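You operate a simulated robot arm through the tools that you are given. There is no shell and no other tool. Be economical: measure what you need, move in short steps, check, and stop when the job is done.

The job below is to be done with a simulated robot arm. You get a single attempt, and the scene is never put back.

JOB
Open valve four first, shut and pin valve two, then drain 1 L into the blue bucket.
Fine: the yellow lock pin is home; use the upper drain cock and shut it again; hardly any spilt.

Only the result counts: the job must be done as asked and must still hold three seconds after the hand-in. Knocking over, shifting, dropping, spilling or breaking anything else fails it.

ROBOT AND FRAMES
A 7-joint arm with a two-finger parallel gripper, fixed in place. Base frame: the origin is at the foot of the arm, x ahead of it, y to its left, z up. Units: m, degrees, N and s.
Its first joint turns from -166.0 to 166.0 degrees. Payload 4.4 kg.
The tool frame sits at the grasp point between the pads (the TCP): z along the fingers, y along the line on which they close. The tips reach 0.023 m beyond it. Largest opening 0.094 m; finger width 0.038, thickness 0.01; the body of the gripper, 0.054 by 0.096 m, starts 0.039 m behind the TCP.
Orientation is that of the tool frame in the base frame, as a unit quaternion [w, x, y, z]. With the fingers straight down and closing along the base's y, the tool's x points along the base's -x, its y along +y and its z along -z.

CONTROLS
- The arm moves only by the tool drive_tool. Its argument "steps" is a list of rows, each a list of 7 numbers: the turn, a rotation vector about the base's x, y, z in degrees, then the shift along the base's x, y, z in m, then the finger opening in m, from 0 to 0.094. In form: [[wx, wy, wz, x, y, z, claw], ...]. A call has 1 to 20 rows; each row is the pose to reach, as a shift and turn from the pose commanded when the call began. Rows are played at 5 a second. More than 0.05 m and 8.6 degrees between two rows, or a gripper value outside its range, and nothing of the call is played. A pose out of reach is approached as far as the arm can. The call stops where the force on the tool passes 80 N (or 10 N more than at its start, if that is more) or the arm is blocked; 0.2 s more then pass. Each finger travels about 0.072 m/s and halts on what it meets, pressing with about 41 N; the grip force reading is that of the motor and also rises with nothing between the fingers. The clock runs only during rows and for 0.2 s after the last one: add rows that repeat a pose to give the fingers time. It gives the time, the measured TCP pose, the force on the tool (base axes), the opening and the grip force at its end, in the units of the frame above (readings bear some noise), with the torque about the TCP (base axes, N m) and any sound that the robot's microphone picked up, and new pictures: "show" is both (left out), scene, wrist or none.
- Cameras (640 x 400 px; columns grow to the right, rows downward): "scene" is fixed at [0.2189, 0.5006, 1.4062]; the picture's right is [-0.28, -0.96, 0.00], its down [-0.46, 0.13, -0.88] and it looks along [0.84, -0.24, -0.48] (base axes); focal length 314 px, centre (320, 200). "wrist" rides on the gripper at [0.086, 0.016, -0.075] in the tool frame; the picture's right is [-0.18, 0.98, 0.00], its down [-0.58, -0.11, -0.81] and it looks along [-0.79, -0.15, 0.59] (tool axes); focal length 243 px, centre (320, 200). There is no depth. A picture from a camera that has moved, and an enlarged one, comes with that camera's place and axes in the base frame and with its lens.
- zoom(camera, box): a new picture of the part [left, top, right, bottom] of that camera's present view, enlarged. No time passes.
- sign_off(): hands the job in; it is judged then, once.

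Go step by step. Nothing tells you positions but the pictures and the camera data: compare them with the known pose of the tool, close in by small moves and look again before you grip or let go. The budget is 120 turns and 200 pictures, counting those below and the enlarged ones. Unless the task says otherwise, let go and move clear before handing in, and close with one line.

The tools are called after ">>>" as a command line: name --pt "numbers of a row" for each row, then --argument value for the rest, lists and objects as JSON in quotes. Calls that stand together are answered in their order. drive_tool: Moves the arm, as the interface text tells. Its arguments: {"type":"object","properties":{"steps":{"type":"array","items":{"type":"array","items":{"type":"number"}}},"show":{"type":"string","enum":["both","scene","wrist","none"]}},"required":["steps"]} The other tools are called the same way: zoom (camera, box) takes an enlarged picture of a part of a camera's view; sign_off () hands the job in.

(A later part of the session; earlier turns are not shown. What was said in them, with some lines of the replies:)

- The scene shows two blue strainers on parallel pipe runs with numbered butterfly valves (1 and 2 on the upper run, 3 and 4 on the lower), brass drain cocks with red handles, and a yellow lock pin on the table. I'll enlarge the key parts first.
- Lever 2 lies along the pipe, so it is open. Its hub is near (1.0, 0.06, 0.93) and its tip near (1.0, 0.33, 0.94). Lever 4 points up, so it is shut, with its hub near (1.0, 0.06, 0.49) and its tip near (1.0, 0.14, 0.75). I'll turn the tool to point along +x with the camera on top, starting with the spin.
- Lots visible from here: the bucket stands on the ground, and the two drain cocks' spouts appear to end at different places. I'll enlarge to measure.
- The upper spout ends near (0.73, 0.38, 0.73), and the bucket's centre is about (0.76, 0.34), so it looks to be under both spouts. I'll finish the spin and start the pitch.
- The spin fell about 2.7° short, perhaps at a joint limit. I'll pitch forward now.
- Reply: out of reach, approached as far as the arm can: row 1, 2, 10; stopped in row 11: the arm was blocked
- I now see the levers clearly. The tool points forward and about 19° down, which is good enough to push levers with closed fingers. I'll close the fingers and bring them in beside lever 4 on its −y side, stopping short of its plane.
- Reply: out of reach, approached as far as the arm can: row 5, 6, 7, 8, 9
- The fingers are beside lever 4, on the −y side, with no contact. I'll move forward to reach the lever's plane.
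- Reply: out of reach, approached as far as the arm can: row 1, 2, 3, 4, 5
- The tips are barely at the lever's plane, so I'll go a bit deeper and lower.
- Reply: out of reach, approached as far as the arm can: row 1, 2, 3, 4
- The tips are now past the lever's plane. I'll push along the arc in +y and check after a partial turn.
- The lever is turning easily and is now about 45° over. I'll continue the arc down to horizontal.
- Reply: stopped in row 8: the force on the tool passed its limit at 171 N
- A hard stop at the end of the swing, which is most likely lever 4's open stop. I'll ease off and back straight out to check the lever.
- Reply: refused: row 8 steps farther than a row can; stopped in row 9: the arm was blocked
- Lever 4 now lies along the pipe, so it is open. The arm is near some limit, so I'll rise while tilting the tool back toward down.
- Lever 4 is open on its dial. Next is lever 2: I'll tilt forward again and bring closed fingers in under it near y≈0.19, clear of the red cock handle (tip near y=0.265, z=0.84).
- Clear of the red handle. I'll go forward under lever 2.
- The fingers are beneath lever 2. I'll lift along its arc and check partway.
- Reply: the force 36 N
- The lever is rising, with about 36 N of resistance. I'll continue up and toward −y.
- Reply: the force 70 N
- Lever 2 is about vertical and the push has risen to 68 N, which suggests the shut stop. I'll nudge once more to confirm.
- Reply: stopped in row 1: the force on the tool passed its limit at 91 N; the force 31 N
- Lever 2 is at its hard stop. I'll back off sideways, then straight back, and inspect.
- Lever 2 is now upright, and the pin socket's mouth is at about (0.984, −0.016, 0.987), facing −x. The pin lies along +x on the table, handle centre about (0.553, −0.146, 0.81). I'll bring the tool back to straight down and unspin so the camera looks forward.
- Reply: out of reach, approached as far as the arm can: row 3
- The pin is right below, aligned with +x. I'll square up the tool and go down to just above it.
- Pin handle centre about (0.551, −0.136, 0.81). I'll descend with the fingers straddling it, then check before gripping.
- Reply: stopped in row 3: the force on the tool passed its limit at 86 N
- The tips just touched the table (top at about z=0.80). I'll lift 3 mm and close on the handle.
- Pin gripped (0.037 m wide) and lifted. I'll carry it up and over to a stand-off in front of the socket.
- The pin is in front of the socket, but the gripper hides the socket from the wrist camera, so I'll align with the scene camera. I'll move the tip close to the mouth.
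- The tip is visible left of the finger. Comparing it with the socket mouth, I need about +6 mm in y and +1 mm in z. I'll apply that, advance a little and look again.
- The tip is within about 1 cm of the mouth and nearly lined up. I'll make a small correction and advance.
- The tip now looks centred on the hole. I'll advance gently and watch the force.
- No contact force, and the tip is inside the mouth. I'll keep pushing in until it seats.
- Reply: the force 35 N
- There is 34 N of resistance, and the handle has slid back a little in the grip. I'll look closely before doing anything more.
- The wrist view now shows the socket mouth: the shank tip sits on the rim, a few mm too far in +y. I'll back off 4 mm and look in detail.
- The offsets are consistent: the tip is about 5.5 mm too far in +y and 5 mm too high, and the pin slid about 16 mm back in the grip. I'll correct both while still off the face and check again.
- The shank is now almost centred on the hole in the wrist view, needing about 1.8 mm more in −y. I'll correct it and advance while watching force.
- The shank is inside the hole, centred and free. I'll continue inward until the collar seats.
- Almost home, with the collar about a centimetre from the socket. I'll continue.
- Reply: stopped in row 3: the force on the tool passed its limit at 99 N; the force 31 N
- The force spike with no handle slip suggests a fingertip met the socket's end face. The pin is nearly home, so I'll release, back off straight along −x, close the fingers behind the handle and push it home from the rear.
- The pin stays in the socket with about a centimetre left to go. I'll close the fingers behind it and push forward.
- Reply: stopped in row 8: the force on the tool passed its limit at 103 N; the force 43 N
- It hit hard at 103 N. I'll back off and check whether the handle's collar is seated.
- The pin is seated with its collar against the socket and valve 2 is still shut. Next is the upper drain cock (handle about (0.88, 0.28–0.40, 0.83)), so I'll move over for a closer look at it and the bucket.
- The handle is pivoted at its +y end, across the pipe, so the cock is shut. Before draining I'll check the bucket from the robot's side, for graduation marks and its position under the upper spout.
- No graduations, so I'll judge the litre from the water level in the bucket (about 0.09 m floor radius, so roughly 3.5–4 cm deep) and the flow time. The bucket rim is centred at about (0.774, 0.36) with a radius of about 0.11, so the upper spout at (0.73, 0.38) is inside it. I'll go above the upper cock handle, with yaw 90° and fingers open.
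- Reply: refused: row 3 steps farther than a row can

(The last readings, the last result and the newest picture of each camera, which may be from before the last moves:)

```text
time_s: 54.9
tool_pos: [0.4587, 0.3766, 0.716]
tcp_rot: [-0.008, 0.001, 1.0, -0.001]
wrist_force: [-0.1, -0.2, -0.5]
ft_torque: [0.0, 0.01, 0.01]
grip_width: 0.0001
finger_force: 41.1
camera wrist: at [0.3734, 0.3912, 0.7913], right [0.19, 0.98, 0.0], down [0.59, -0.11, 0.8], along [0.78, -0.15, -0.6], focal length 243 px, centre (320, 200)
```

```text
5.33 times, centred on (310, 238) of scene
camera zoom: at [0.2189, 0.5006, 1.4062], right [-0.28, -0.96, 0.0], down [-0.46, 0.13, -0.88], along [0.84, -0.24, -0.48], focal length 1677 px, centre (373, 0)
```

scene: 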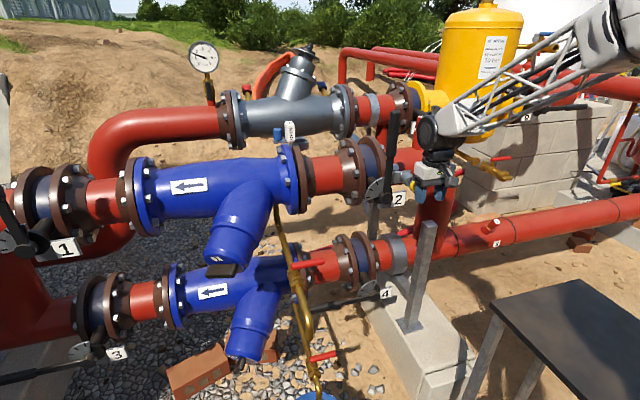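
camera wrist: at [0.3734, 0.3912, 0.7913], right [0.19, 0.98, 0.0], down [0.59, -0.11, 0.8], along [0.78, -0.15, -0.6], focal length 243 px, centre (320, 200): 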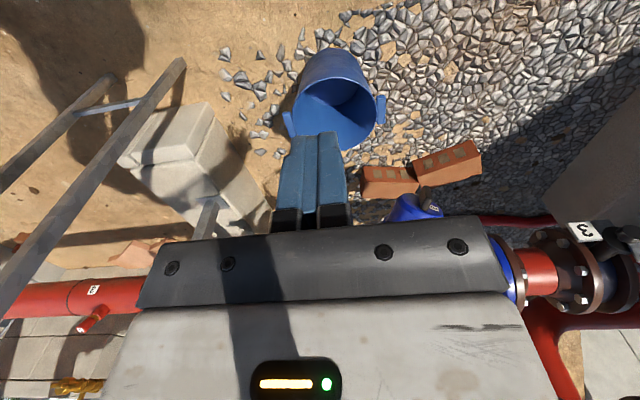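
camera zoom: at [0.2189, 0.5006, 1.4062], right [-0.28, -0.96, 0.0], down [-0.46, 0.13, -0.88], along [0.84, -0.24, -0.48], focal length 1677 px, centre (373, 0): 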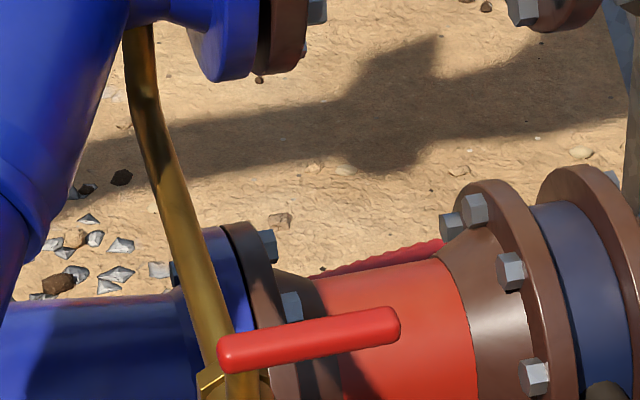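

The call was refused for step size, so I'll send the same route with smaller steps.

>>> drive_tool --pt "0 0 0 0 0 0.045 0.03" --pt "0 0 0 0 0 0.09 0.05" --pt "0 0 0 0.01 0 0.135 0.05" --pt "0 0 0 0.02 -0.01 0.18 0.05" --pt "0 0 8 0.04 -0.02 0.22 0.05" --pt "0 0 16 0.07 -0.03 0.25 0.05" --pt "0 0 24 0.11 -0.035 0.26 0.05" --pt "0 0 32 0.15 -0.04 0.26 0.05" --pt "0 0 40 0.19 -0.05 0.26 0.05" --pt "0 0 48 0.23 -0.06 0.26 0.05" --pt "0 0 56 0.27 -0.065 0.26 0.05" --pt "0 0 64 0.31 -0.065 0.26 0.05" --pt "0 0 72 0.35 -0.065 0.25 0.05" --pt "0 0 80 0.39 -0.065 0.24 0.05" --pt "0 0 88 0.42 -0.065 0.24 0.05" --pt "0 0 90 0.42 -0.065 0.24 0.05" --show "both"

>>> zoom --camera "wrist" --box '[160, 0, 480, 240]'

```text
time_s: 58.3
tool_pos: [0.8797, 0.3113, 0.9555]
tcp_rot: [-0.006, -0.706, 0.708, -0.007]
wrist_force: [-0.6, 0.5, 0.3]
ft_torque: [0.01, 0.04, -0.01]
grip_width: 0.0498
finger_force: 0.0
camera wrist: at [0.8639, 0.2251, 1.0319], right [-0.98, 0.18, 0.0], down [0.11, 0.59, 0.8], along [0.15, 0.78, -0.6], focal length 243 px, centre (320, 200)
```

scene: 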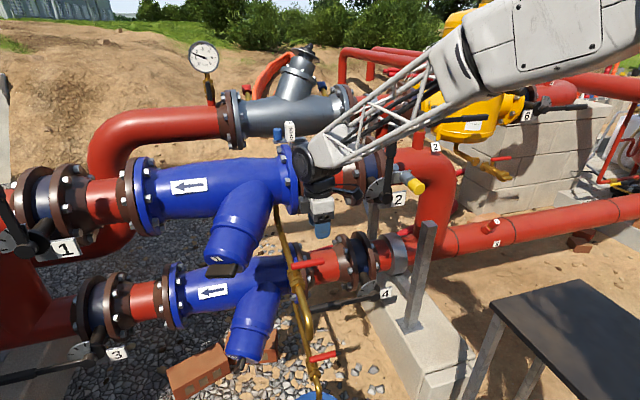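
wrist: 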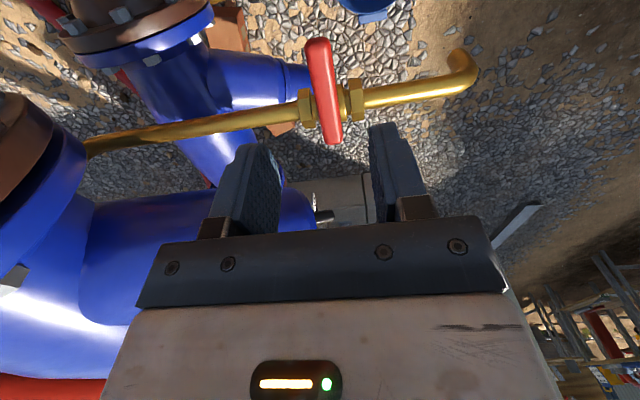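

```text
1.67 times, centred on (320, 120) of wrist
camera zoom: at [0.8639, 0.2251, 1.0319], right [-0.98, 0.18, 0.0], down [0.11, 0.59, 0.8], along [0.15, 0.78, -0.6], focal length 404 px, centre (320, 333)
```

zoom: 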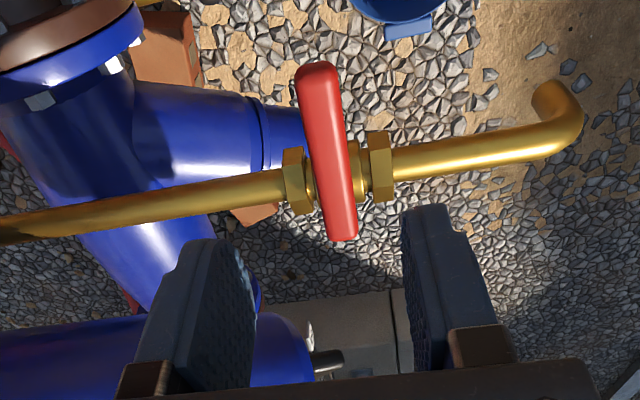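

The fingers are lined up above the handle tip (handle centre x≈0.879, tip y≈0.295, pivot y≈0.365). I'll lower to straddle it.

>>> drive_tool --pt "0 0 0 0 -0.003 -0.04 0.05" --pt "0 0 0 0 -0.003 -0.08 0.05" --pt "0 0 0 0 -0.003 -0.1 0.05" --pt "0 0 0 0 -0.003 -0.115 0.05" --show "both"

>>> zoom --camera "scene" --box '[260, 210, 372, 280]'

```text
time_s: 59.3
tool_pos: [0.8778, 0.3092, 0.841]
tcp_rot: [-0.005, -0.706, 0.708, -0.006]
wrist_force: [0.0, 0.0, -0.3]
ft_torque: [-0.02, 0.0, 0.01]
grip_width: 0.0497
finger_force: 0.0
camera wrist: at [0.862, 0.2223, 0.9167], right [-0.98, 0.19, -0.01], down [0.11, 0.59, 0.8], along [0.15, 0.78, -0.6], focal length 243 px, centre (320, 200)
```

scene: 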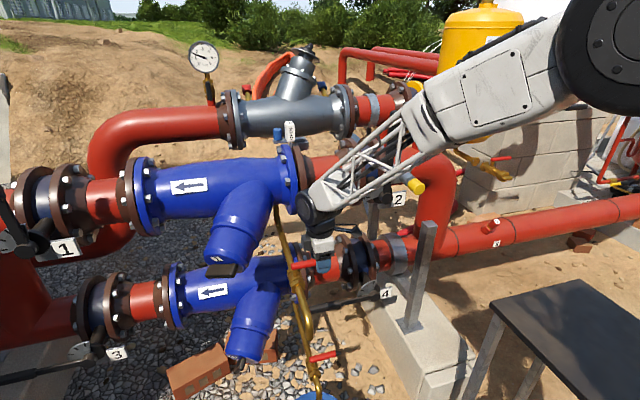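
wrist: 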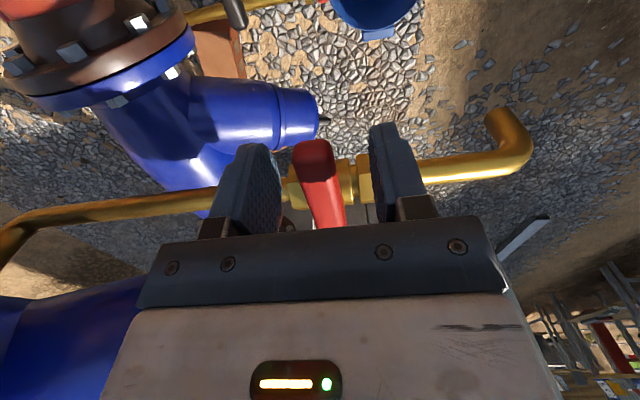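

```text
5.71 times, centred on (316, 245) of scene
camera zoom: at [0.2189, 0.5006, 1.4062], right [-0.28, -0.96, 0.0], down [-0.46, 0.13, -0.88], along [0.84, -0.24, -0.48], focal length 1796 px, centre (343, -57)
```

zoom: 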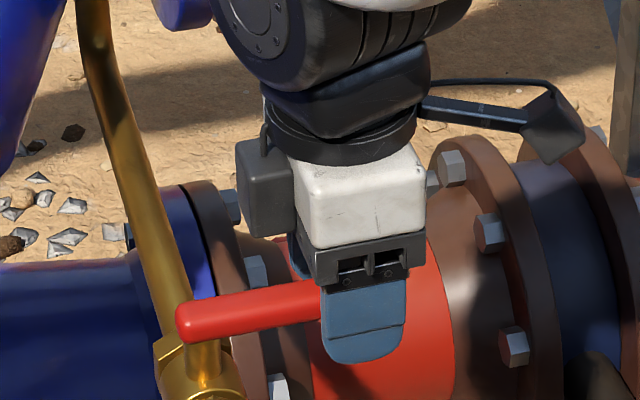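

The handle is between the fingers. I'll narrow the gap and test a small turn toward −x, watching force and handle.

>>> drive_tool --pt "0 0 0 0 0 0 0.036" --pt "0 0 0 -0.003 0 0 0.034" --pt "0 0 -3 -0.008 0 0 0.034" --pt "0 0 -6 -0.013 0.001 0 0.034" --show "wrist"

```text
time_s: 60.3
tool_pos: [0.8649, 0.3083, 0.8406]
tcp_rot: [-0.006, -0.668, 0.744, -0.007]
wrist_force: [3.2, -1.7, -0.8]
ft_torque: [0.02, 0.0, -0.08]
grip_width: 0.036
finger_force: 2.0
camera wrist: at [0.8398, 0.2253, 0.9169], right [-0.96, 0.29, 0.0], down [0.17, 0.58, 0.8], along [0.23, 0.76, -0.6], focal length 243 px, centre (320, 200)
```

wrist: 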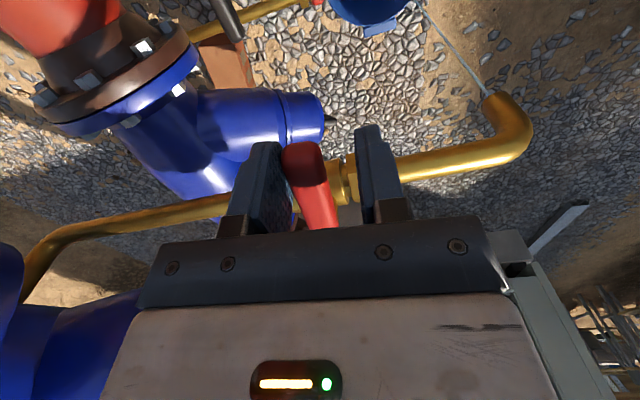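

A stream has started, so −x opens it. I'll check where the stream lands; no time passes while zooming.

>>> zoom --camera "wrist" --box '[310, 0, 550, 130]'

>>> zoom --camera "scene" --box '[270, 290, 382, 400]'

```text
2.67 times, centred on (430, 65) of wrist
camera zoom: at [0.8398, 0.2253, 0.9169], right [-0.96, 0.29, 0.0], down [0.17, 0.58, 0.8], along [0.23, 0.76, -0.6], focal length 647 px, centre (27, 560)
```

zoom: 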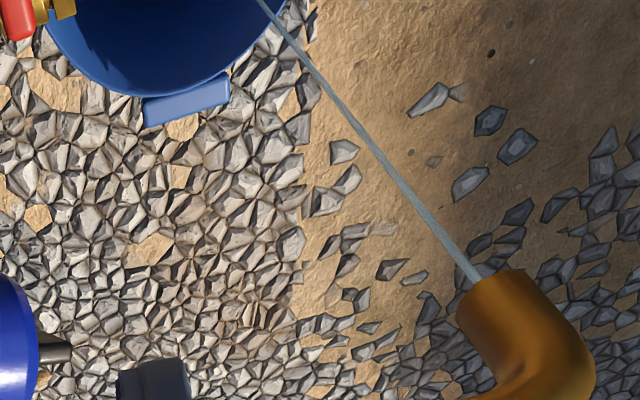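

```text
3.64 times, centred on (326, 345) of scene
camera zoom: at [0.2189, 0.5006, 1.4062], right [-0.28, -0.96, 0.0], down [-0.46, 0.13, -0.88], along [0.84, -0.24, -0.48], focal length 1143 px, centre (298, -327)
```

zoom: 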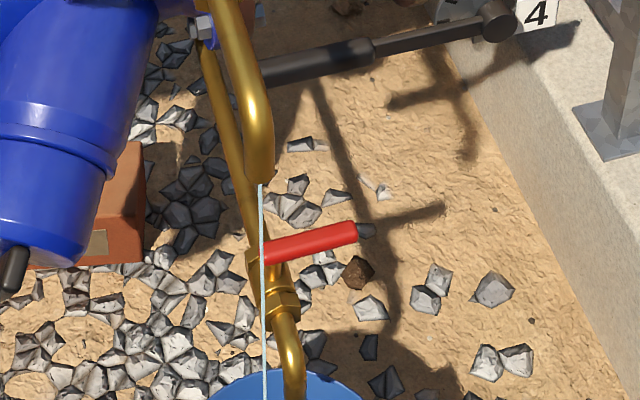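

The stream falls straight into the bucket. I'll open slightly more for a moderate trickle, then lift off and view the bucket to measure the fill rate.

>>> drive_tool --pt "0 0 -6 -0.006 0.001 0 0.036" --pt "0 0 -10 -0.01 0.003 0 0.036" --pt "0 0 -8 -0.002 0.003 0 0.05" --pt "0 0 -8 -0.002 0.003 0.03 0.05" --pt "0 0 -4 -0.002 -0.003 0.06 0.05" --pt "0 0 0 -0.01 -0.043 0.07 0.05" --pt "0 0 4 -0.02 -0.083 0.05 0.05" --pt "0 0 6 -0.03 -0.123 0.01 0.05" --pt "0 0 6 -0.05 -0.158 -0.02 0.05" --pt "0 0 6 -0.07 -0.193 -0.05 0.05" --pt "0 0 6 -0.08 -0.228 -0.08 0.05" --pt "0 0 6 -0.08 -0.238 -0.12 0.05" --show "both"

>>> zoom --camera "wrist" --box '[240, 20, 400, 140]'

```text
refused: row 8 steps farther than a row can; nothing moved
```

```text
3.33 times, centred on (320, 80) of wrist
camera zoom: at [0.8398, 0.2253, 0.9169], right [-0.96, 0.29, 0.0], down [0.17, 0.58, 0.8], along [0.23, 0.76, -0.6], focal length 809 px, centre (320, 600)
```

zoom: 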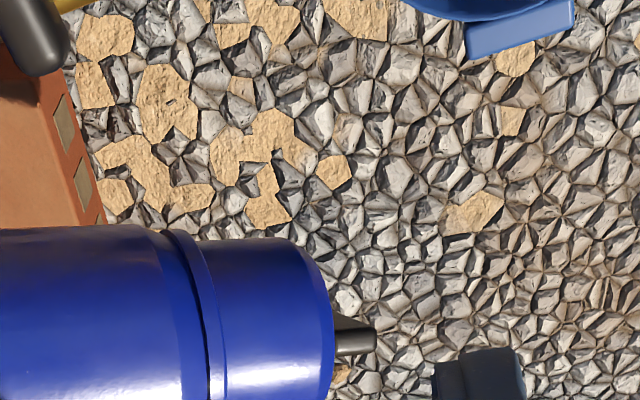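

>>> drive_tool --pt "0 0 -6 -0.006 0.001 0 0.036" --pt "0 0 -10 -0.01 0.003 0 0.036" --pt "0 0 -8 -0.002 0.003 0 0.05" --pt "0 0 -8 -0.002 0.003 0.03 0.05" --pt "0 0 -4 -0.002 -0.003 0.06 0.05" --pt "0 0 0 -0.01 -0.043 0.07 0.05" --pt "0 0 4 -0.02 -0.083 0.05 0.05" --pt "0 0 6 -0.03 -0.118 0.02 0.05" --pt "0 0 6 -0.05 -0.153 -0.005 0.05" --pt "0 0 6 -0.07 -0.188 -0.03 0.05" --pt "0 0 6 -0.08 -0.218 -0.06 0.05" --pt "0 0 6 -0.08 -0.238 -0.1 0.05" --show "both"

>>> zoom --camera "wrist" --box '[240, 20, 400, 140]'

```text
time_s: 62.9
tool_pos: [0.7854, 0.0734, 0.7411]
tcp_rot: [-0.005, -0.706, 0.708, -0.007]
wrist_force: [0.6, -0.5, 0.0]
ft_torque: [0.02, 0.01, -0.01]
grip_width: 0.0497
finger_force: 0.1
camera wrist: at [0.7692, -0.0138, 0.8167], right [-0.98, 0.19, -0.01], down [0.11, 0.59, 0.8], along [0.15, 0.78, -0.6], focal length 243 px, centre (320, 200)
```

scene: 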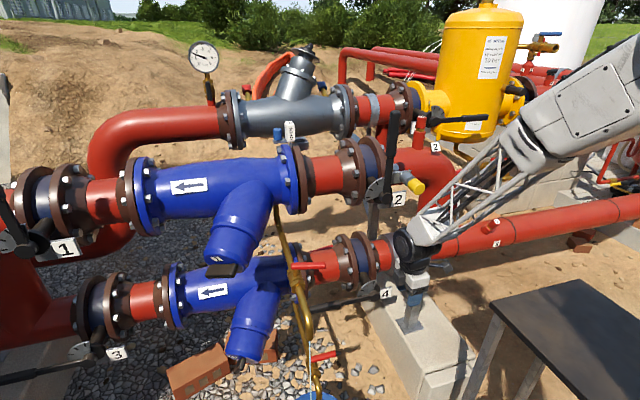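
wrist: 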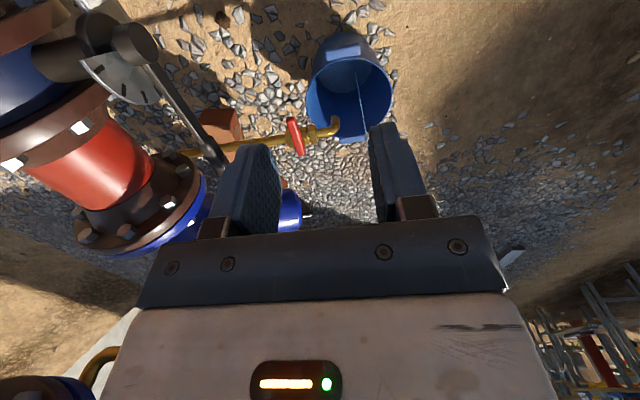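

```text
3.33 times, centred on (320, 80) of wrist
camera zoom: at [0.7692, -0.0138, 0.8167], right [-0.98, 0.19, -0.01], down [0.11, 0.59, 0.8], along [0.15, 0.78, -0.6], focal length 809 px, centre (320, 600)
```

zoom: 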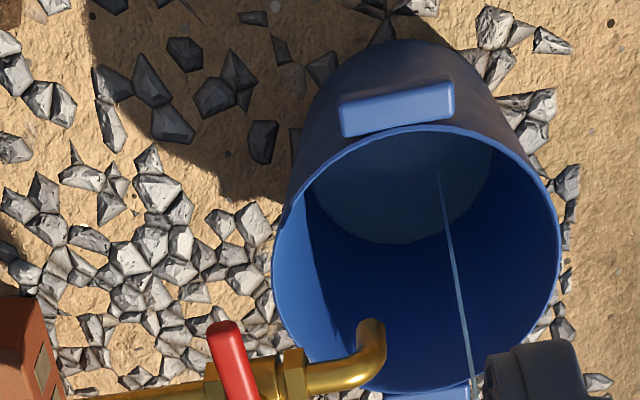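

Excellent view: the stream lands well inside the bucket. I'll wait a few seconds here and measure the level change.

>>> drive_tool --pt "0 0 0 0 0 0 0.05" --pt "0 0 0 0 0 0 0.05" --pt "0 0 0 0 0 0 0.05" --pt "0 0 0 0 0 0 0.05" --pt "0 0 0 0 0 0 0.05" --pt "0 0 0 0 0 0 0.05" --pt "0 0 0 0 0 0 0.05" --pt "0 0 0 0 0 0 0.05" --pt "0 0 0 0 0 0 0.05" --pt "0 0 0 0 0 0 0.05" --pt "0 0 0 0 0 0 0.05" --pt "0 0 0 0 0 0 0.05" --pt "0 0 0 0 0 0 0.05" --pt "0 0 0 0 0 0 0.05" --pt "0 0 0 0 0 0 0.05" --show "none"

>>> zoom --camera "wrist" --box '[240, 20, 400, 140]'

>>> zoom --camera "scene" --box '[270, 220, 366, 280]'

```text
time_s: 66.1
tool_pos: [0.7842, 0.0726, 0.7405]
tcp_rot: [-0.006, -0.706, 0.708, -0.007]
wrist_force: [-0.1, 0.2, -1.2]
ft_torque: [0.0, -0.01, 0.0]
grip_width: 0.0503
finger_force: 0.1
```

```text
3.33 times, centred on (320, 80) of wrist
camera zoom: at [0.769, -0.0136, 0.8163], right [-0.98, 0.19, 0.0], down [0.11, 0.59, 0.8], along [0.15, 0.78, -0.6], focal length 809 px, centre (320, 600)
```

zoom: 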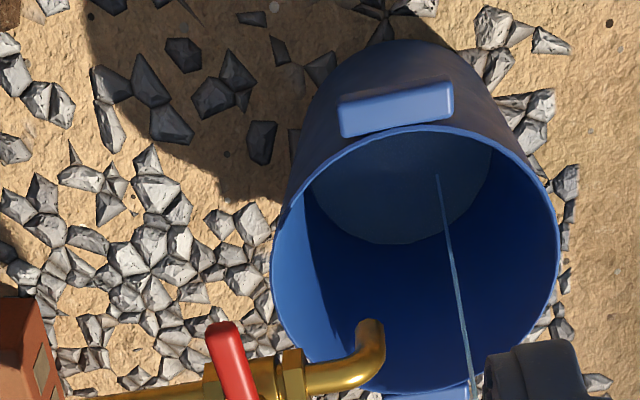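

```text
6.67 times, centred on (318, 250) of scene
camera zoom: at [0.2189, 0.5006, 1.4062], right [-0.28, -0.96, 0.0], down [-0.46, 0.13, -0.88], along [0.84, -0.24, -0.48], focal length 2096 px, centre (333, -133)
```

zoom: 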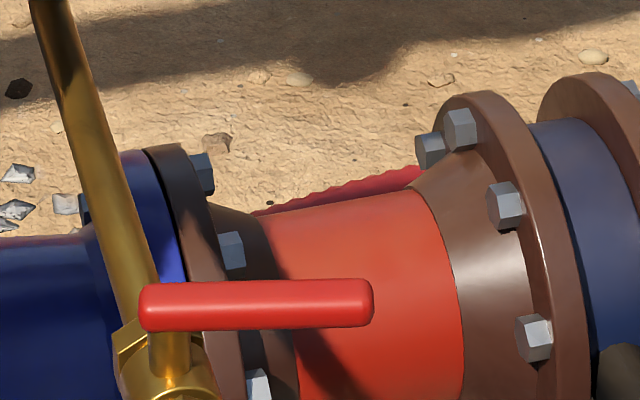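

The flow is very slow, with the level up only a millimetre or two. I'll go back and open the cock to about half.

>>> drive_tool --pt "0 0 0 0 0.02 0.04 0.05" --pt "0 0 0 0 0.04 0.08 0.05" --pt "0 0 -3 0.01 0.07 0.11 0.05" --pt "0 0 -6 0.03 0.1 0.135 0.05" --pt "0 0 -9 0.05 0.135 0.155 0.05" --pt "0 0 -12 0.065 0.17 0.17 0.05" --pt "0 0 -14 0.074 0.21 0.17 0.05" --pt "0 0 -14 0.074 0.238 0.16 0.05" --pt "0 0 -14 0.074 0.238 0.13 0.05" --pt "0 0 -14 0.074 0.238 0.1 0.05" --show "both"

```text
time_s: 68.3
tool_pos: [0.8593, 0.3088, 0.8422]
tcp_rot: [-0.005, -0.615, 0.789, -0.007]
wrist_force: [-0.4, 0.1, 0.0]
ft_torque: [-0.01, -0.01, -0.01]
grip_width: 0.0497
finger_force: 0.1
camera wrist: at [0.8239, 0.2286, 0.9173], right [-0.91, 0.42, -0.01], down [0.25, 0.55, 0.8], along [0.34, 0.72, -0.6], focal length 243 px, centre (320, 200)
```

scene: 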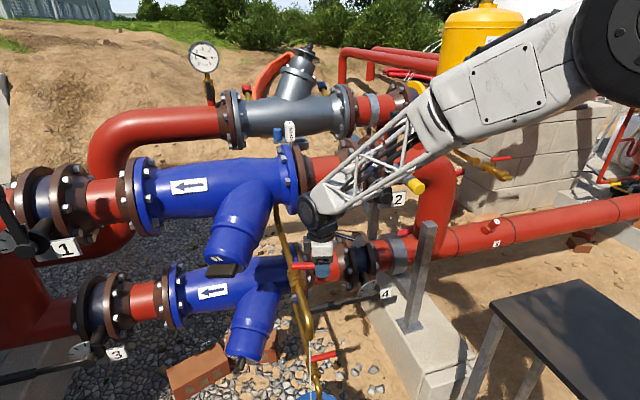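
wrist: 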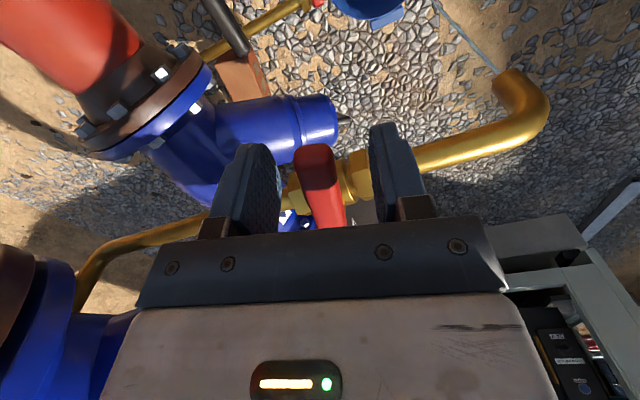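

Straddled again, parallel to the handle. I'll open to about 40°, lift off and go straight to the viewing pose.

>>> drive_tool --pt "0 0 0 0 0 0 0.036" --pt "0 0 -8 -0.006 0.004 0 0.034" --pt "0 0 -15 -0.012 0.009 0 0.034" --pt "0 0 -21 -0.017 0.013 0 0.034" --pt "0 0 -26 -0.022 0.018 0 0.034" --pt "0 0 -26 -0.017 0.014 0 0.05" --pt "0 0 -26 -0.017 0.014 0.03 0.05" --pt "0 0 -20 -0.017 0.01 0.06 0.05" --pt "0 0 -12 -0.02 -0.02 0.075 0.05" --pt "0 0 -4 -0.03 -0.06 0.07 0.05" --pt "0 0 4 -0.04 -0.1 0.055 0.05" --pt "0 0 10 -0.055 -0.135 0.03 0.05" --pt "0 0 14 -0.065 -0.165 0.0 0.05" --pt "0 0 14 -0.074 -0.195 -0.03 0.05" --pt "0 0 14 -0.074 -0.22 -0.065 0.05" --pt "0 0 14 -0.074 -0.238 -0.1 0.05" --show "scene"

>>> zoom --camera "wrist" --box '[240, 20, 400, 140]'

>>> zoom --camera "scene" --box '[270, 220, 366, 280]'

```text
time_s: 71.7
tool_pos: [0.7846, 0.0703, 0.7414]
tcp_rot: [-0.006, -0.706, 0.708, -0.007]
wrist_force: [-0.1, 0.4, -0.8]
ft_torque: [0.04, 0.01, 0.02]
grip_width: 0.0502
finger_force: 0.1
```

scene: 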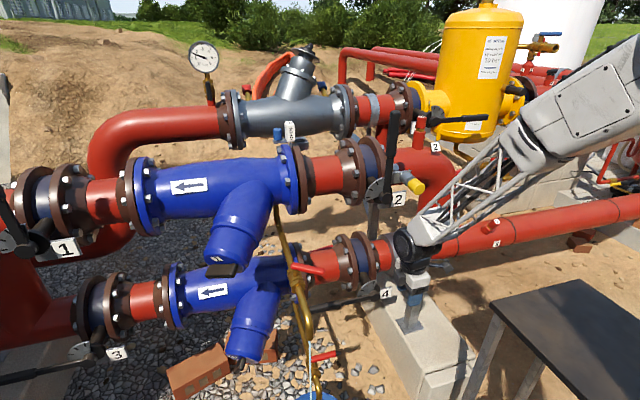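

```text
3.33 times, centred on (320, 80) of wrist
camera zoom: at [0.7694, -0.0147, 0.8167], right [-0.98, 0.19, -0.01], down [0.11, 0.59, 0.8], along [0.15, 0.78, -0.6], focal length 809 px, centre (320, 600)
```

zoom: 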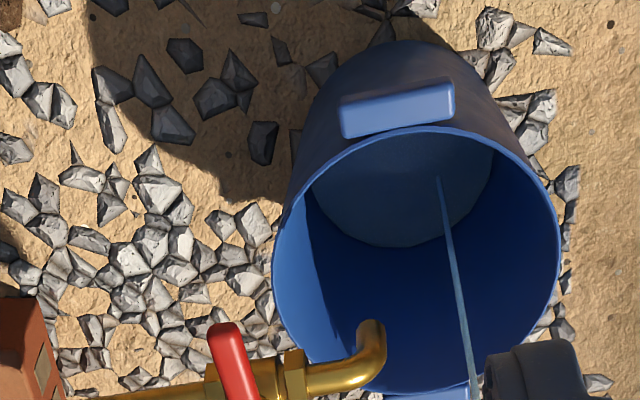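

```text
6.67 times, centred on (318, 250) of scene
camera zoom: at [0.2189, 0.5006, 1.4062], right [-0.28, -0.96, 0.0], down [-0.46, 0.13, -0.88], along [0.84, -0.24, -0.48], focal length 2096 px, centre (333, -133)
```

zoom: 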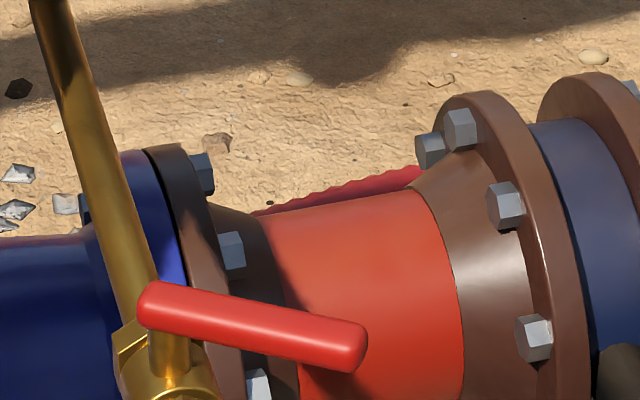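

The stream is thicker now. I'll take a fine zoom as reference, wait about 3 s and compare.

>>> zoom --camera "wrist" --box '[310, 55, 382, 100]'

>>> drive_tool --pt "0 0 0 0 0 0 0.05" --pt "0 0 0 0 0 0 0.05" --pt "0 0 0 0 0 0 0.05" --pt "0 0 0 0 0 0 0.05" --pt "0 0 0 0 0 0 0.05" --pt "0 0 0 0 0 0 0.05" --pt "0 0 0 0 0 0 0.05" --pt "0 0 0 0 0 0 0.05" --pt "0 0 0 0 0 0 0.05" --pt "0 0 0 0 0 0 0.05" --pt "0 0 0 0 0 0 0.05" --pt "0 0 0 0 0 0 0.05" --pt "0 0 0 0 0 0 0.05" --pt "0 0 0 0 0 0 0.05" --show "none"

>>> zoom --camera "wrist" --box '[310, 55, 382, 100]'

```text
8.89 times, centred on (346, 78) of wrist
camera zoom: at [0.7694, -0.0147, 0.8167], right [-0.98, 0.19, -0.01], down [0.11, 0.59, 0.8], along [0.15, 0.78, -0.6], focal length 2157 px, centre (89, 1289)
```

zoom: 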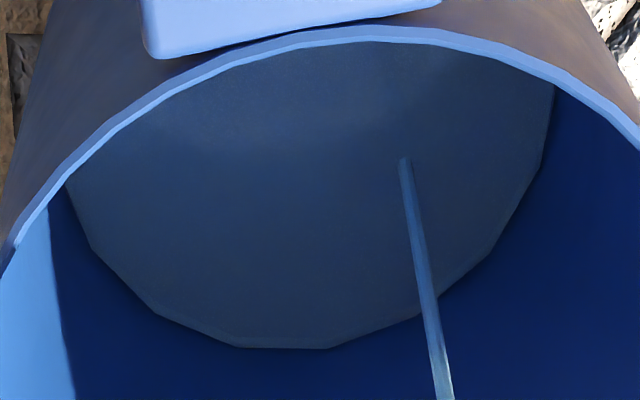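

```text
time_s: 74.7
tool_pos: [0.7849, 0.0712, 0.7405]
tcp_rot: [-0.005, -0.705, 0.709, -0.006]
wrist_force: [0.0, -0.4, -0.1]
ft_torque: [0.03, -0.01, 0.02]
grip_width: 0.0499
finger_force: 0.0
```

```text
8.89 times, centred on (346, 78) of wrist
camera zoom: at [0.7691, -0.0145, 0.8164], right [-0.98, 0.19, 0.0], down [0.11, 0.59, 0.8], along [0.15, 0.78, -0.6], focal length 2157 px, centre (89, 1289)
```

zoom: 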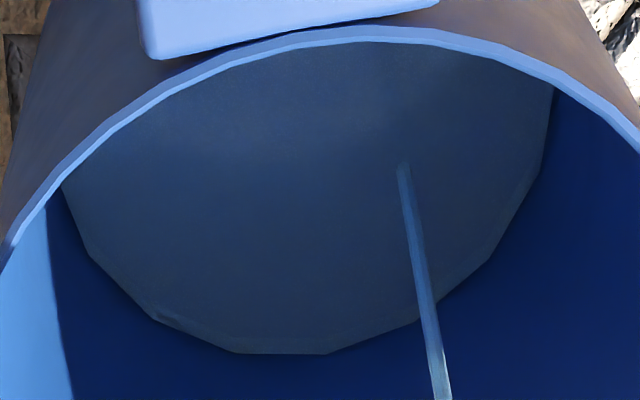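

The level rises about 1.2 mm/s, roughly 0.03 L/s. From the bucket geometry (floor radius about 0.092 m) a litre is about 37 mm of depth, which would put the water's far edge near row 391 of this zoom (empty about 331, now 354). I'll wait and keep measuring.

>>> drive_tool --pt "0 0 0 0 0 0 0.05" --pt "0 0 0 0 0 0 0.05" --pt "0 0 0 0 0 0 0.05" --pt "0 0 0 0 0 0 0.05" --pt "0 0 0 0 0 0 0.05" --pt "0 0 0 0 0 0 0.05" --pt "0 0 0 0 0 0 0.05" --pt "0 0 0 0 0 0 0.05" --pt "0 0 0 0 0 0 0.05" --pt "0 0 0 0 0 0 0.05" --pt "0 0 0 0 0 0 0.05" --pt "0 0 0 0 0 0 0.05" --pt "0 0 0 0 0 0 0.05" --pt "0 0 0 0 0 0 0.05" --pt "0 0 0 0 0 0 0.05" --pt "0 0 0 0 0 0 0.05" --pt "0 0 0 0 0 0 0.05" --pt "0 0 0 0 0 0 0.05" --pt "0 0 0 0 0 0 0.05" --pt "0 0 0 0 0 0 0.05" --show "none"

>>> zoom --camera "wrist" --box '[310, 55, 382, 100]'

```text
time_s: 78.9
tool_pos: [0.7854, 0.0722, 0.7406]
tcp_rot: [-0.005, -0.706, 0.708, -0.007]
wrist_force: [-0.1, 0.3, 0.3]
ft_torque: [-0.03, -0.01, -0.01]
grip_width: 0.0499
finger_force: 0.1
```

```text
8.89 times, centred on (346, 78) of wrist
camera zoom: at [0.7691, -0.0145, 0.8164], right [-0.98, 0.19, 0.0], down [0.11, 0.59, 0.8], along [0.15, 0.78, -0.6], focal length 2157 px, centre (89, 1289)
```

zoom: 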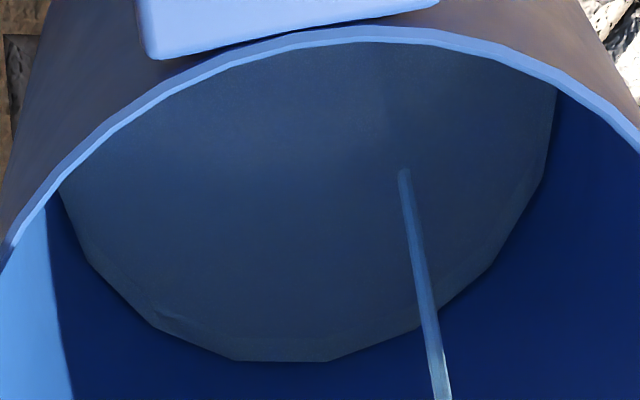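

It is steady at about 1.9 rows/s. I'll keep waiting in the same way.

>>> drive_tool --pt "0 0 0 0 0 0 0.05" --pt "0 0 0 0 0 0 0.05" --pt "0 0 0 0 0 0 0.05" --pt "0 0 0 0 0 0 0.05" --pt "0 0 0 0 0 0 0.05" --pt "0 0 0 0 0 0 0.05" --pt "0 0 0 0 0 0 0.05" --pt "0 0 0 0 0 0 0.05" --pt "0 0 0 0 0 0 0.05" --pt "0 0 0 0 0 0 0.05" --pt "0 0 0 0 0 0 0.05" --pt "0 0 0 0 0 0 0.05" --pt "0 0 0 0 0 0 0.05" --pt "0 0 0 0 0 0 0.05" --pt "0 0 0 0 0 0 0.05" --pt "0 0 0 0 0 0 0.05" --pt "0 0 0 0 0 0 0.05" --pt "0 0 0 0 0 0 0.05" --pt "0 0 0 0 0 0 0.05" --pt "0 0 0 0 0 0 0.05" --show "none"

>>> drive_tool --pt "0 0 0 0 0 0 0.05" --pt "0 0 0 0 0 0 0.05" --pt "0 0 0 0 0 0 0.05" --pt "0 0 0 0 0 0 0.05" --pt "0 0 0 0 0 0 0.05" --pt "0 0 0 0 0 0 0.05" --pt "0 0 0 0 0 0 0.05" --pt "0 0 0 0 0 0 0.05" --pt "0 0 0 0 0 0 0.05" --pt "0 0 0 0 0 0 0.05" --pt "0 0 0 0 0 0 0.05" --pt "0 0 0 0 0 0 0.05" --pt "0 0 0 0 0 0 0.05" --pt "0 0 0 0 0 0 0.05" --pt "0 0 0 0 0 0 0.05" --pt "0 0 0 0 0 0 0.05" --pt "0 0 0 0 0 0 0.05" --pt "0 0 0 0 0 0 0.05" --show "none"

>>> zoom --camera "wrist" --box '[310, 55, 382, 100]'

>>> zoom --camera "wrist" --box '[240, 20, 400, 140]'

```text
time_s: 83.1
tool_pos: [0.7843, 0.072, 0.7398]
tcp_rot: [-0.006, -0.706, 0.708, -0.007]
wrist_force: [0.3, -0.1, -0.8]
ft_torque: [0.06, -0.02, 0.02]
grip_width: 0.0498
finger_force: 0.0
```

```text
time_s: 86.9
tool_pos: [0.7858, 0.072, 0.7397]
tcp_rot: [-0.006, -0.706, 0.708, -0.007]
wrist_force: [0.6, -0.1, -0.2]
ft_torque: [0.0, -0.01, -0.02]
grip_width: 0.0499
finger_force: 0.0
```

```text
8.89 times, centred on (346, 78) of wrist
camera zoom: at [0.7691, -0.0145, 0.8164], right [-0.98, 0.19, 0.0], down [0.11, 0.59, 0.8], along [0.15, 0.78, -0.6], focal length 2157 px, centre (89, 1289)
```

zoom: 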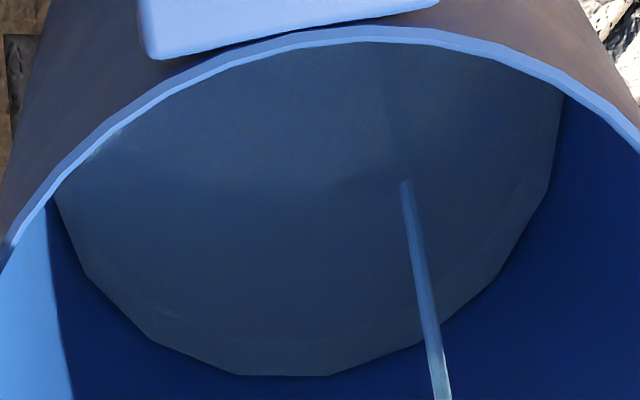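

```text
3.33 times, centred on (320, 80) of wrist
camera zoom: at [0.7691, -0.0145, 0.8164], right [-0.98, 0.19, 0.0], down [0.11, 0.59, 0.8], along [0.15, 0.78, -0.6], focal length 809 px, centre (320, 600)
```

zoom: 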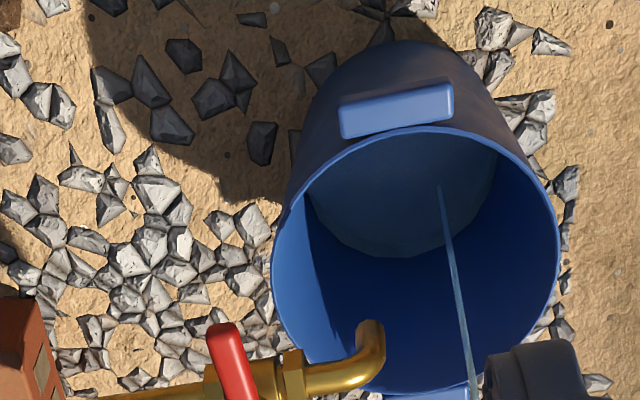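

The floor's edge may be visible through the water, which would give the true zero. I'll zoom in on it.

>>> zoom --camera "wrist" --box '[322, 84, 362, 100]'

```text
16.00 times, centred on (342, 92) of wrist
camera zoom: at [0.7691, -0.0145, 0.8164], right [-0.98, 0.19, 0.0], down [0.11, 0.59, 0.8], along [0.15, 0.78, -0.6], focal length 3882 px, centre (-32, 1928)
```

zoom: 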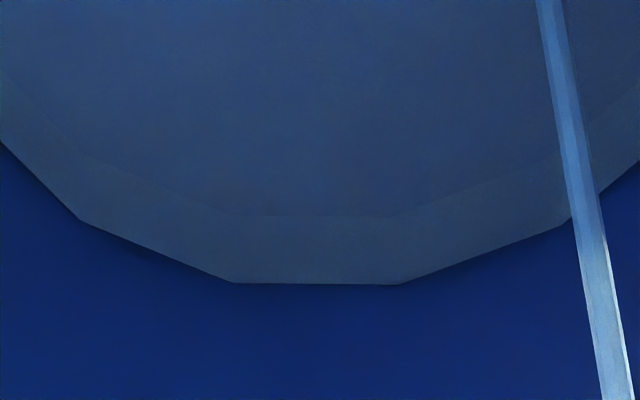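

The floor edge shows through the water, giving a depth now of about 23 mm (0.64–0.65 L). One litre needs about 35.6 mm. I'll wait about 8.4 s more, check, then close.

>>> drive_tool --pt "0 0 0 0 0 0 0.05" --pt "0 0 0 0 0 0 0.05" --pt "0 0 0 0 0 0 0.05" --pt "0 0 0 0 0 0 0.05" --pt "0 0 0 0 0 0 0.05" --pt "0 0 0 0 0 0 0.05" --pt "0 0 0 0 0 0 0.05" --pt "0 0 0 0 0 0 0.05" --pt "0 0 0 0 0 0 0.05" --pt "0 0 0 0 0 0 0.05" --pt "0 0 0 0 0 0 0.05" --pt "0 0 0 0 0 0 0.05" --pt "0 0 0 0 0 0 0.05" --pt "0 0 0 0 0 0 0.05" --pt "0 0 0 0 0 0 0.05" --pt "0 0 0 0 0 0 0.05" --pt "0 0 0 0 0 0 0.05" --pt "0 0 0 0 0 0 0.05" --pt "0 0 0 0 0 0 0.05" --pt "0 0 0 0 0 0 0.05" --show "none"

>>> drive_tool --pt "0 0 0 0 0 0 0.05" --pt "0 0 0 0 0 0 0.05" --pt "0 0 0 0 0 0 0.05" --pt "0 0 0 0 0 0 0.05" --pt "0 0 0 0 0 0 0.05" --pt "0 0 0 0 0 0 0.05" --pt "0 0 0 0 0 0 0.05" --pt "0 0 0 0 0 0 0.05" --pt "0 0 0 0 0 0 0.05" --pt "0 0 0 0 0 0 0.05" --pt "0 0 0 0 0 0 0.05" --pt "0 0 0 0 0 0 0.05" --pt "0 0 0 0 0 0 0.05" --pt "0 0 0 0 0 0 0.05" --pt "0 0 0 0 0 0 0.05" --show "none"

>>> zoom --camera "wrist" --box '[322, 84, 362, 100]'

```text
time_s: 91.1
tool_pos: [0.7853, 0.0723, 0.7424]
tcp_rot: [-0.006, -0.706, 0.708, -0.007]
wrist_force: [0.3, 0.1, 0.1]
ft_torque: [-0.01, -0.01, -0.03]
grip_width: 0.0502
finger_force: 0.1
```

```text
time_s: 94.3
tool_pos: [0.7853, 0.0724, 0.741]
tcp_rot: [-0.006, -0.706, 0.709, -0.006]
wrist_force: [-0.1, -0.1, -0.3]
ft_torque: [-0.01, 0.02, 0.0]
grip_width: 0.0499
finger_force: 0.1
```

```text
16.00 times, centred on (342, 92) of wrist
camera zoom: at [0.7691, -0.0145, 0.8164], right [-0.98, 0.19, 0.0], down [0.11, 0.59, 0.8], along [0.15, 0.78, -0.6], focal length 3882 px, centre (-32, 1928)
```

zoom: 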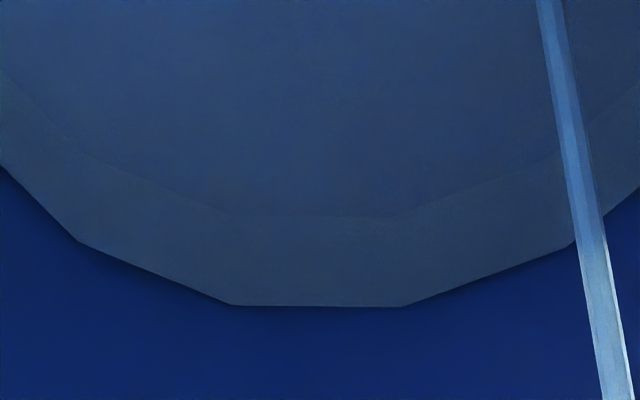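

Depth about 31 mm now, so about 4.5 s to go. I'll wait 1.6 s, then return and straddle the handle.

>>> drive_tool --pt "0 0 0 0 0 0 0.05" --pt "0 0 0 0 0 0 0.05" --pt "0 0 0 0 0 0 0.05" --pt "0 0 0 0 0 0 0.05" --pt "0 0 0 0 0 0 0.05" --pt "0 0 0 0 0 0 0.05" --pt "0 0 0 0 0 0 0.05" --pt "0 0 0 0 0.02 0.04 0.05" --pt "0 0 0 0 0.045 0.075 0.05" --pt "0 0 0 0.01 0.075 0.1 0.05" --pt "0 0 -4 0.02 0.105 0.13 0.05" --pt "0 0 -12 0.035 0.14 0.155 0.05" --pt "0 0 -20 0.045 0.18 0.17 0.05" --pt "0 0 -28 0.054 0.22 0.175 0.05" --pt "0 0 -36 0.057 0.252 0.16 0.05" --pt "0 0 -40 0.057 0.252 0.13 0.05" --pt "0 0 -40 0.057 0.252 0.1 0.05" --show "wrist"

```text
time_s: 97.9
tool_pos: [0.8407, 0.3227, 0.8419]
tcp_rot: [-0.007, -0.421, 0.907, -0.004]
wrist_force: [0.9, -0.6, 0.9]
ft_torque: [0.02, 0.0, 0.01]
grip_width: 0.0499
finger_force: 0.0
camera wrist: at [0.7747, 0.267, 0.9172], right [-0.63, 0.78, 0.0], down [0.47, 0.38, 0.8], along [0.62, 0.5, -0.6], focal length 243 px, centre (320, 200)
```

wrist: 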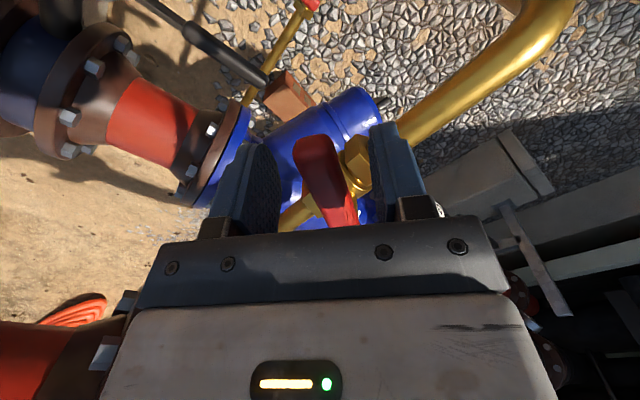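

The handle is between the fingers and the level should be about 35 mm. Closing now.

>>> drive_tool --pt "0 0 8 0.008 -0.006 0 0.036" --pt "0 0 16 0.018 -0.012 0 0.034" --pt "0 0 24 0.028 -0.015 0 0.034" --pt "0 0 32 0.038 -0.016 0 0.034" --pt "0 0 40 0.047 -0.015 0 0.034" --pt "0 0 40 0.051 -0.015 0 0.034" --show "both"

>>> zoom --camera "scene" --box '[270, 230, 366, 350]'

```text
time_s: 99.3
tool_pos: [0.892, 0.3082, 0.8401]
tcp_rot: [-0.006, -0.707, 0.707, -0.006]
wrist_force: [-22.8, 0.1, 8.0]
ft_torque: [-0.02, 0.41, 0.41]
grip_width: 0.0445
finger_force: 11.5
camera wrist: at [0.8768, 0.2219, 0.9161], right [-0.98, 0.19, 0.0], down [0.11, 0.6, 0.8], along [0.15, 0.78, -0.6], focal length 243 px, centre (320, 200)
```

scene: 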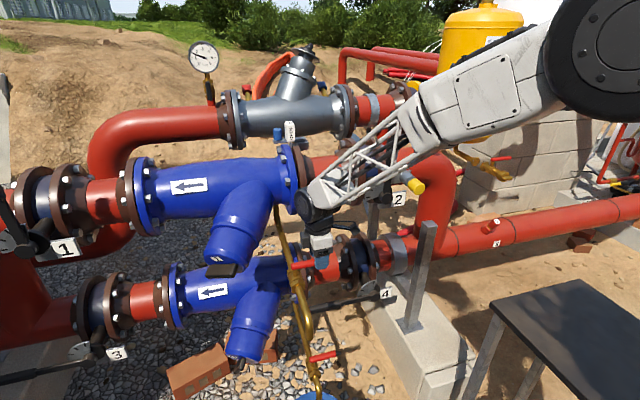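
wrist: 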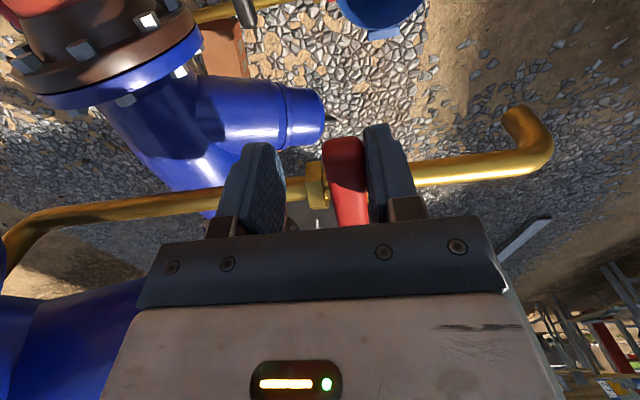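

```text
3.33 times, centred on (318, 290) of scene
camera zoom: at [0.2189, 0.5006, 1.4062], right [-0.28, -0.96, 0.0], down [-0.46, 0.13, -0.88], along [0.84, -0.24, -0.48], focal length 1048 px, centre (327, -100)
```

zoom: 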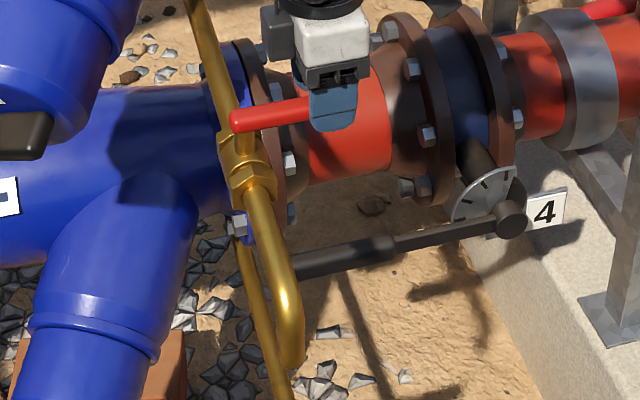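

It is at the closed stop, and no stream is visible. I'll back off, lift clear and check the level.

>>> drive_tool --pt "0 0 0 -0.01 0 0 0.05" --pt "0 0 0 -0.011 0 0.0 0.05" --pt "0 0 0 -0.012 0 0.03 0.05" --pt "0 0 0 -0.013 0 0.06 0.05" --pt "0 0 0 -0.023 -0.035 0.07 0.05" --pt "0 0 0 -0.036 -0.075 0.06 0.05" --pt "0 0 0 -0.05 -0.115 0.035 0.05" --pt "0 0 0 -0.07 -0.15 0.01 0.05" --pt "0 0 0 -0.09 -0.185 -0.015 0.05" --pt "0 0 0 -0.107 -0.215 -0.045 0.05" --pt "0 0 0 -0.108 -0.237 -0.08 0.05" --pt "0 0 0 -0.108 -0.237 -0.1 0.05" --show "both"

>>> zoom --camera "wrist" --box '[322, 84, 362, 100]'

>>> zoom --camera "wrist" --box '[240, 20, 400, 140]'

>>> zoom --camera "scene" --box '[270, 220, 366, 340]'

```text
time_s: 101.9
tool_pos: [0.7829, 0.0699, 0.7407]
tcp_rot: [-0.006, -0.706, 0.708, -0.006]
wrist_force: [-0.3, -0.1, 0.6]
ft_torque: [0.03, 0.0, -0.02]
grip_width: 0.0501
finger_force: 0.1
camera wrist: at [0.7676, -0.0167, 0.8167], right [-0.98, 0.19, -0.01], down [0.11, 0.59, 0.8], along [0.15, 0.78, -0.6], focal length 243 px, centre (320, 200)
```

scene: 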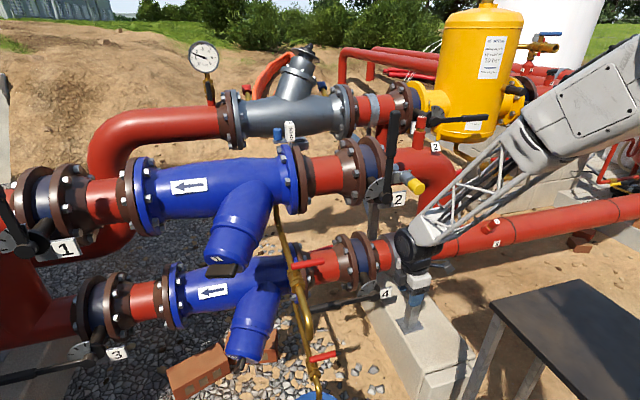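
wrist: 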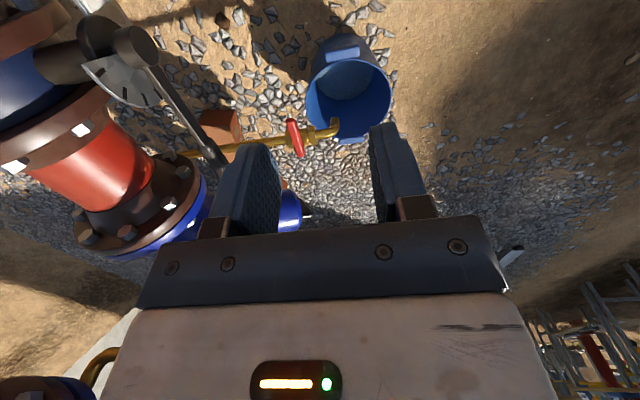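

```text
16.00 times, centred on (342, 92) of wrist
camera zoom: at [0.7676, -0.0167, 0.8167], right [-0.98, 0.19, -0.01], down [0.11, 0.59, 0.8], along [0.15, 0.78, -0.6], focal length 3882 px, centre (-32, 1928)
```

zoom: 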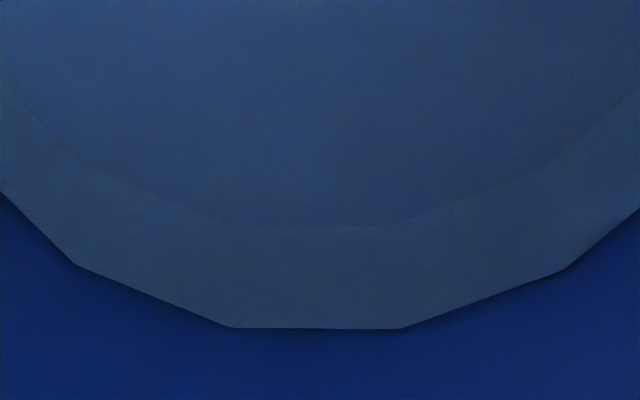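

```text
3.33 times, centred on (320, 80) of wrist
camera zoom: at [0.7676, -0.0167, 0.8167], right [-0.98, 0.19, -0.01], down [0.11, 0.59, 0.8], along [0.15, 0.78, -0.6], focal length 809 px, centre (320, 600)
```

zoom: 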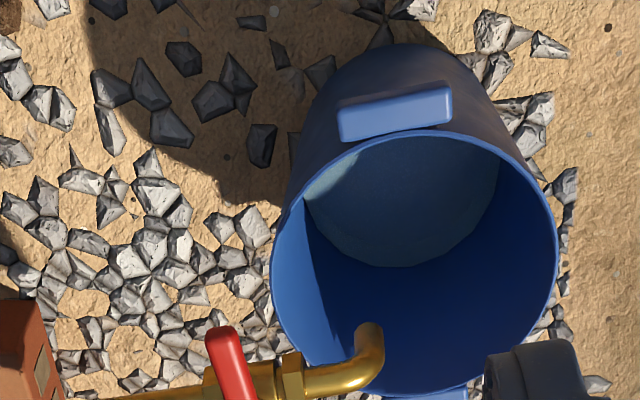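

```text
3.33 times, centred on (318, 280) of scene
camera zoom: at [0.2189, 0.5006, 1.4062], right [-0.28, -0.96, 0.0], down [-0.46, 0.13, -0.88], along [0.84, -0.24, -0.48], focal length 1048 px, centre (327, -67)
```

zoom: 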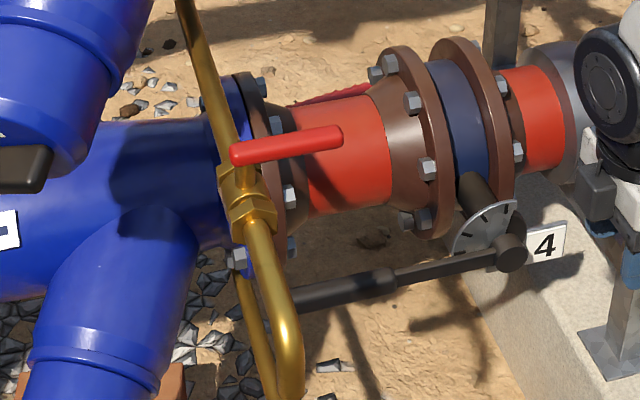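

The cock is shut with no stream, and the depth is about 34.6 mm, so about 0.97–1.0 L. I'll do a last check of valve 2, its pin and valve 4.

>>> zoom --camera "scene" --box '[360, 100, 456, 220]'

>>> zoom --camera "scene" --box '[396, 164, 428, 196]'

```text
3.33 times, centred on (408, 160) of scene
camera zoom: at [0.2189, 0.5006, 1.4062], right [-0.28, -0.96, 0.0], down [-0.46, 0.13, -0.88], along [0.84, -0.24, -0.48], focal length 1048 px, centre (27, 333)
```

zoom: 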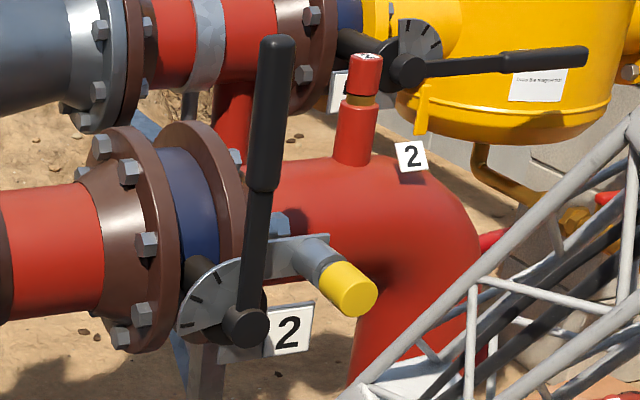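

```text
12.50 times, centred on (412, 180) of scene
camera zoom: at [0.2189, 0.5006, 1.4062], right [-0.28, -0.96, 0.0], down [-0.46, 0.13, -0.88], along [0.84, -0.24, -0.48], focal length 3930 px, centre (-830, 450)
```

zoom: 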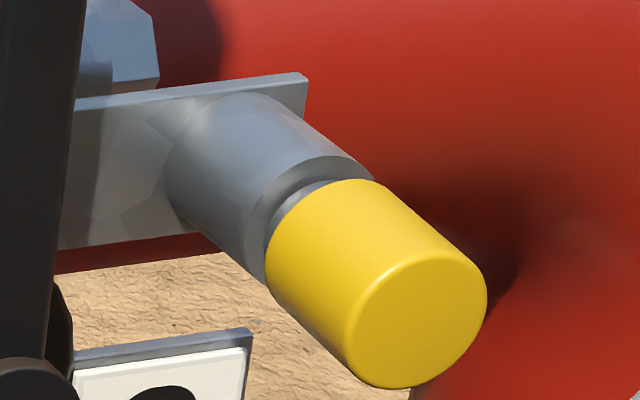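

Lever 4 lies along the pipe, lever 2 is upright with the yellow pin's collar on its socket, the cock is shut and the arm is clear. Handing in.

>>> sign_off

```text
The job is handed in.
```

I opened valve four first, shut valve two and seated the yellow pin. I then drained about 1 L (0.97–1.0 L, estimated from the water depth) into the blue bucket through the upper cock and shut it again. I saw no spill.
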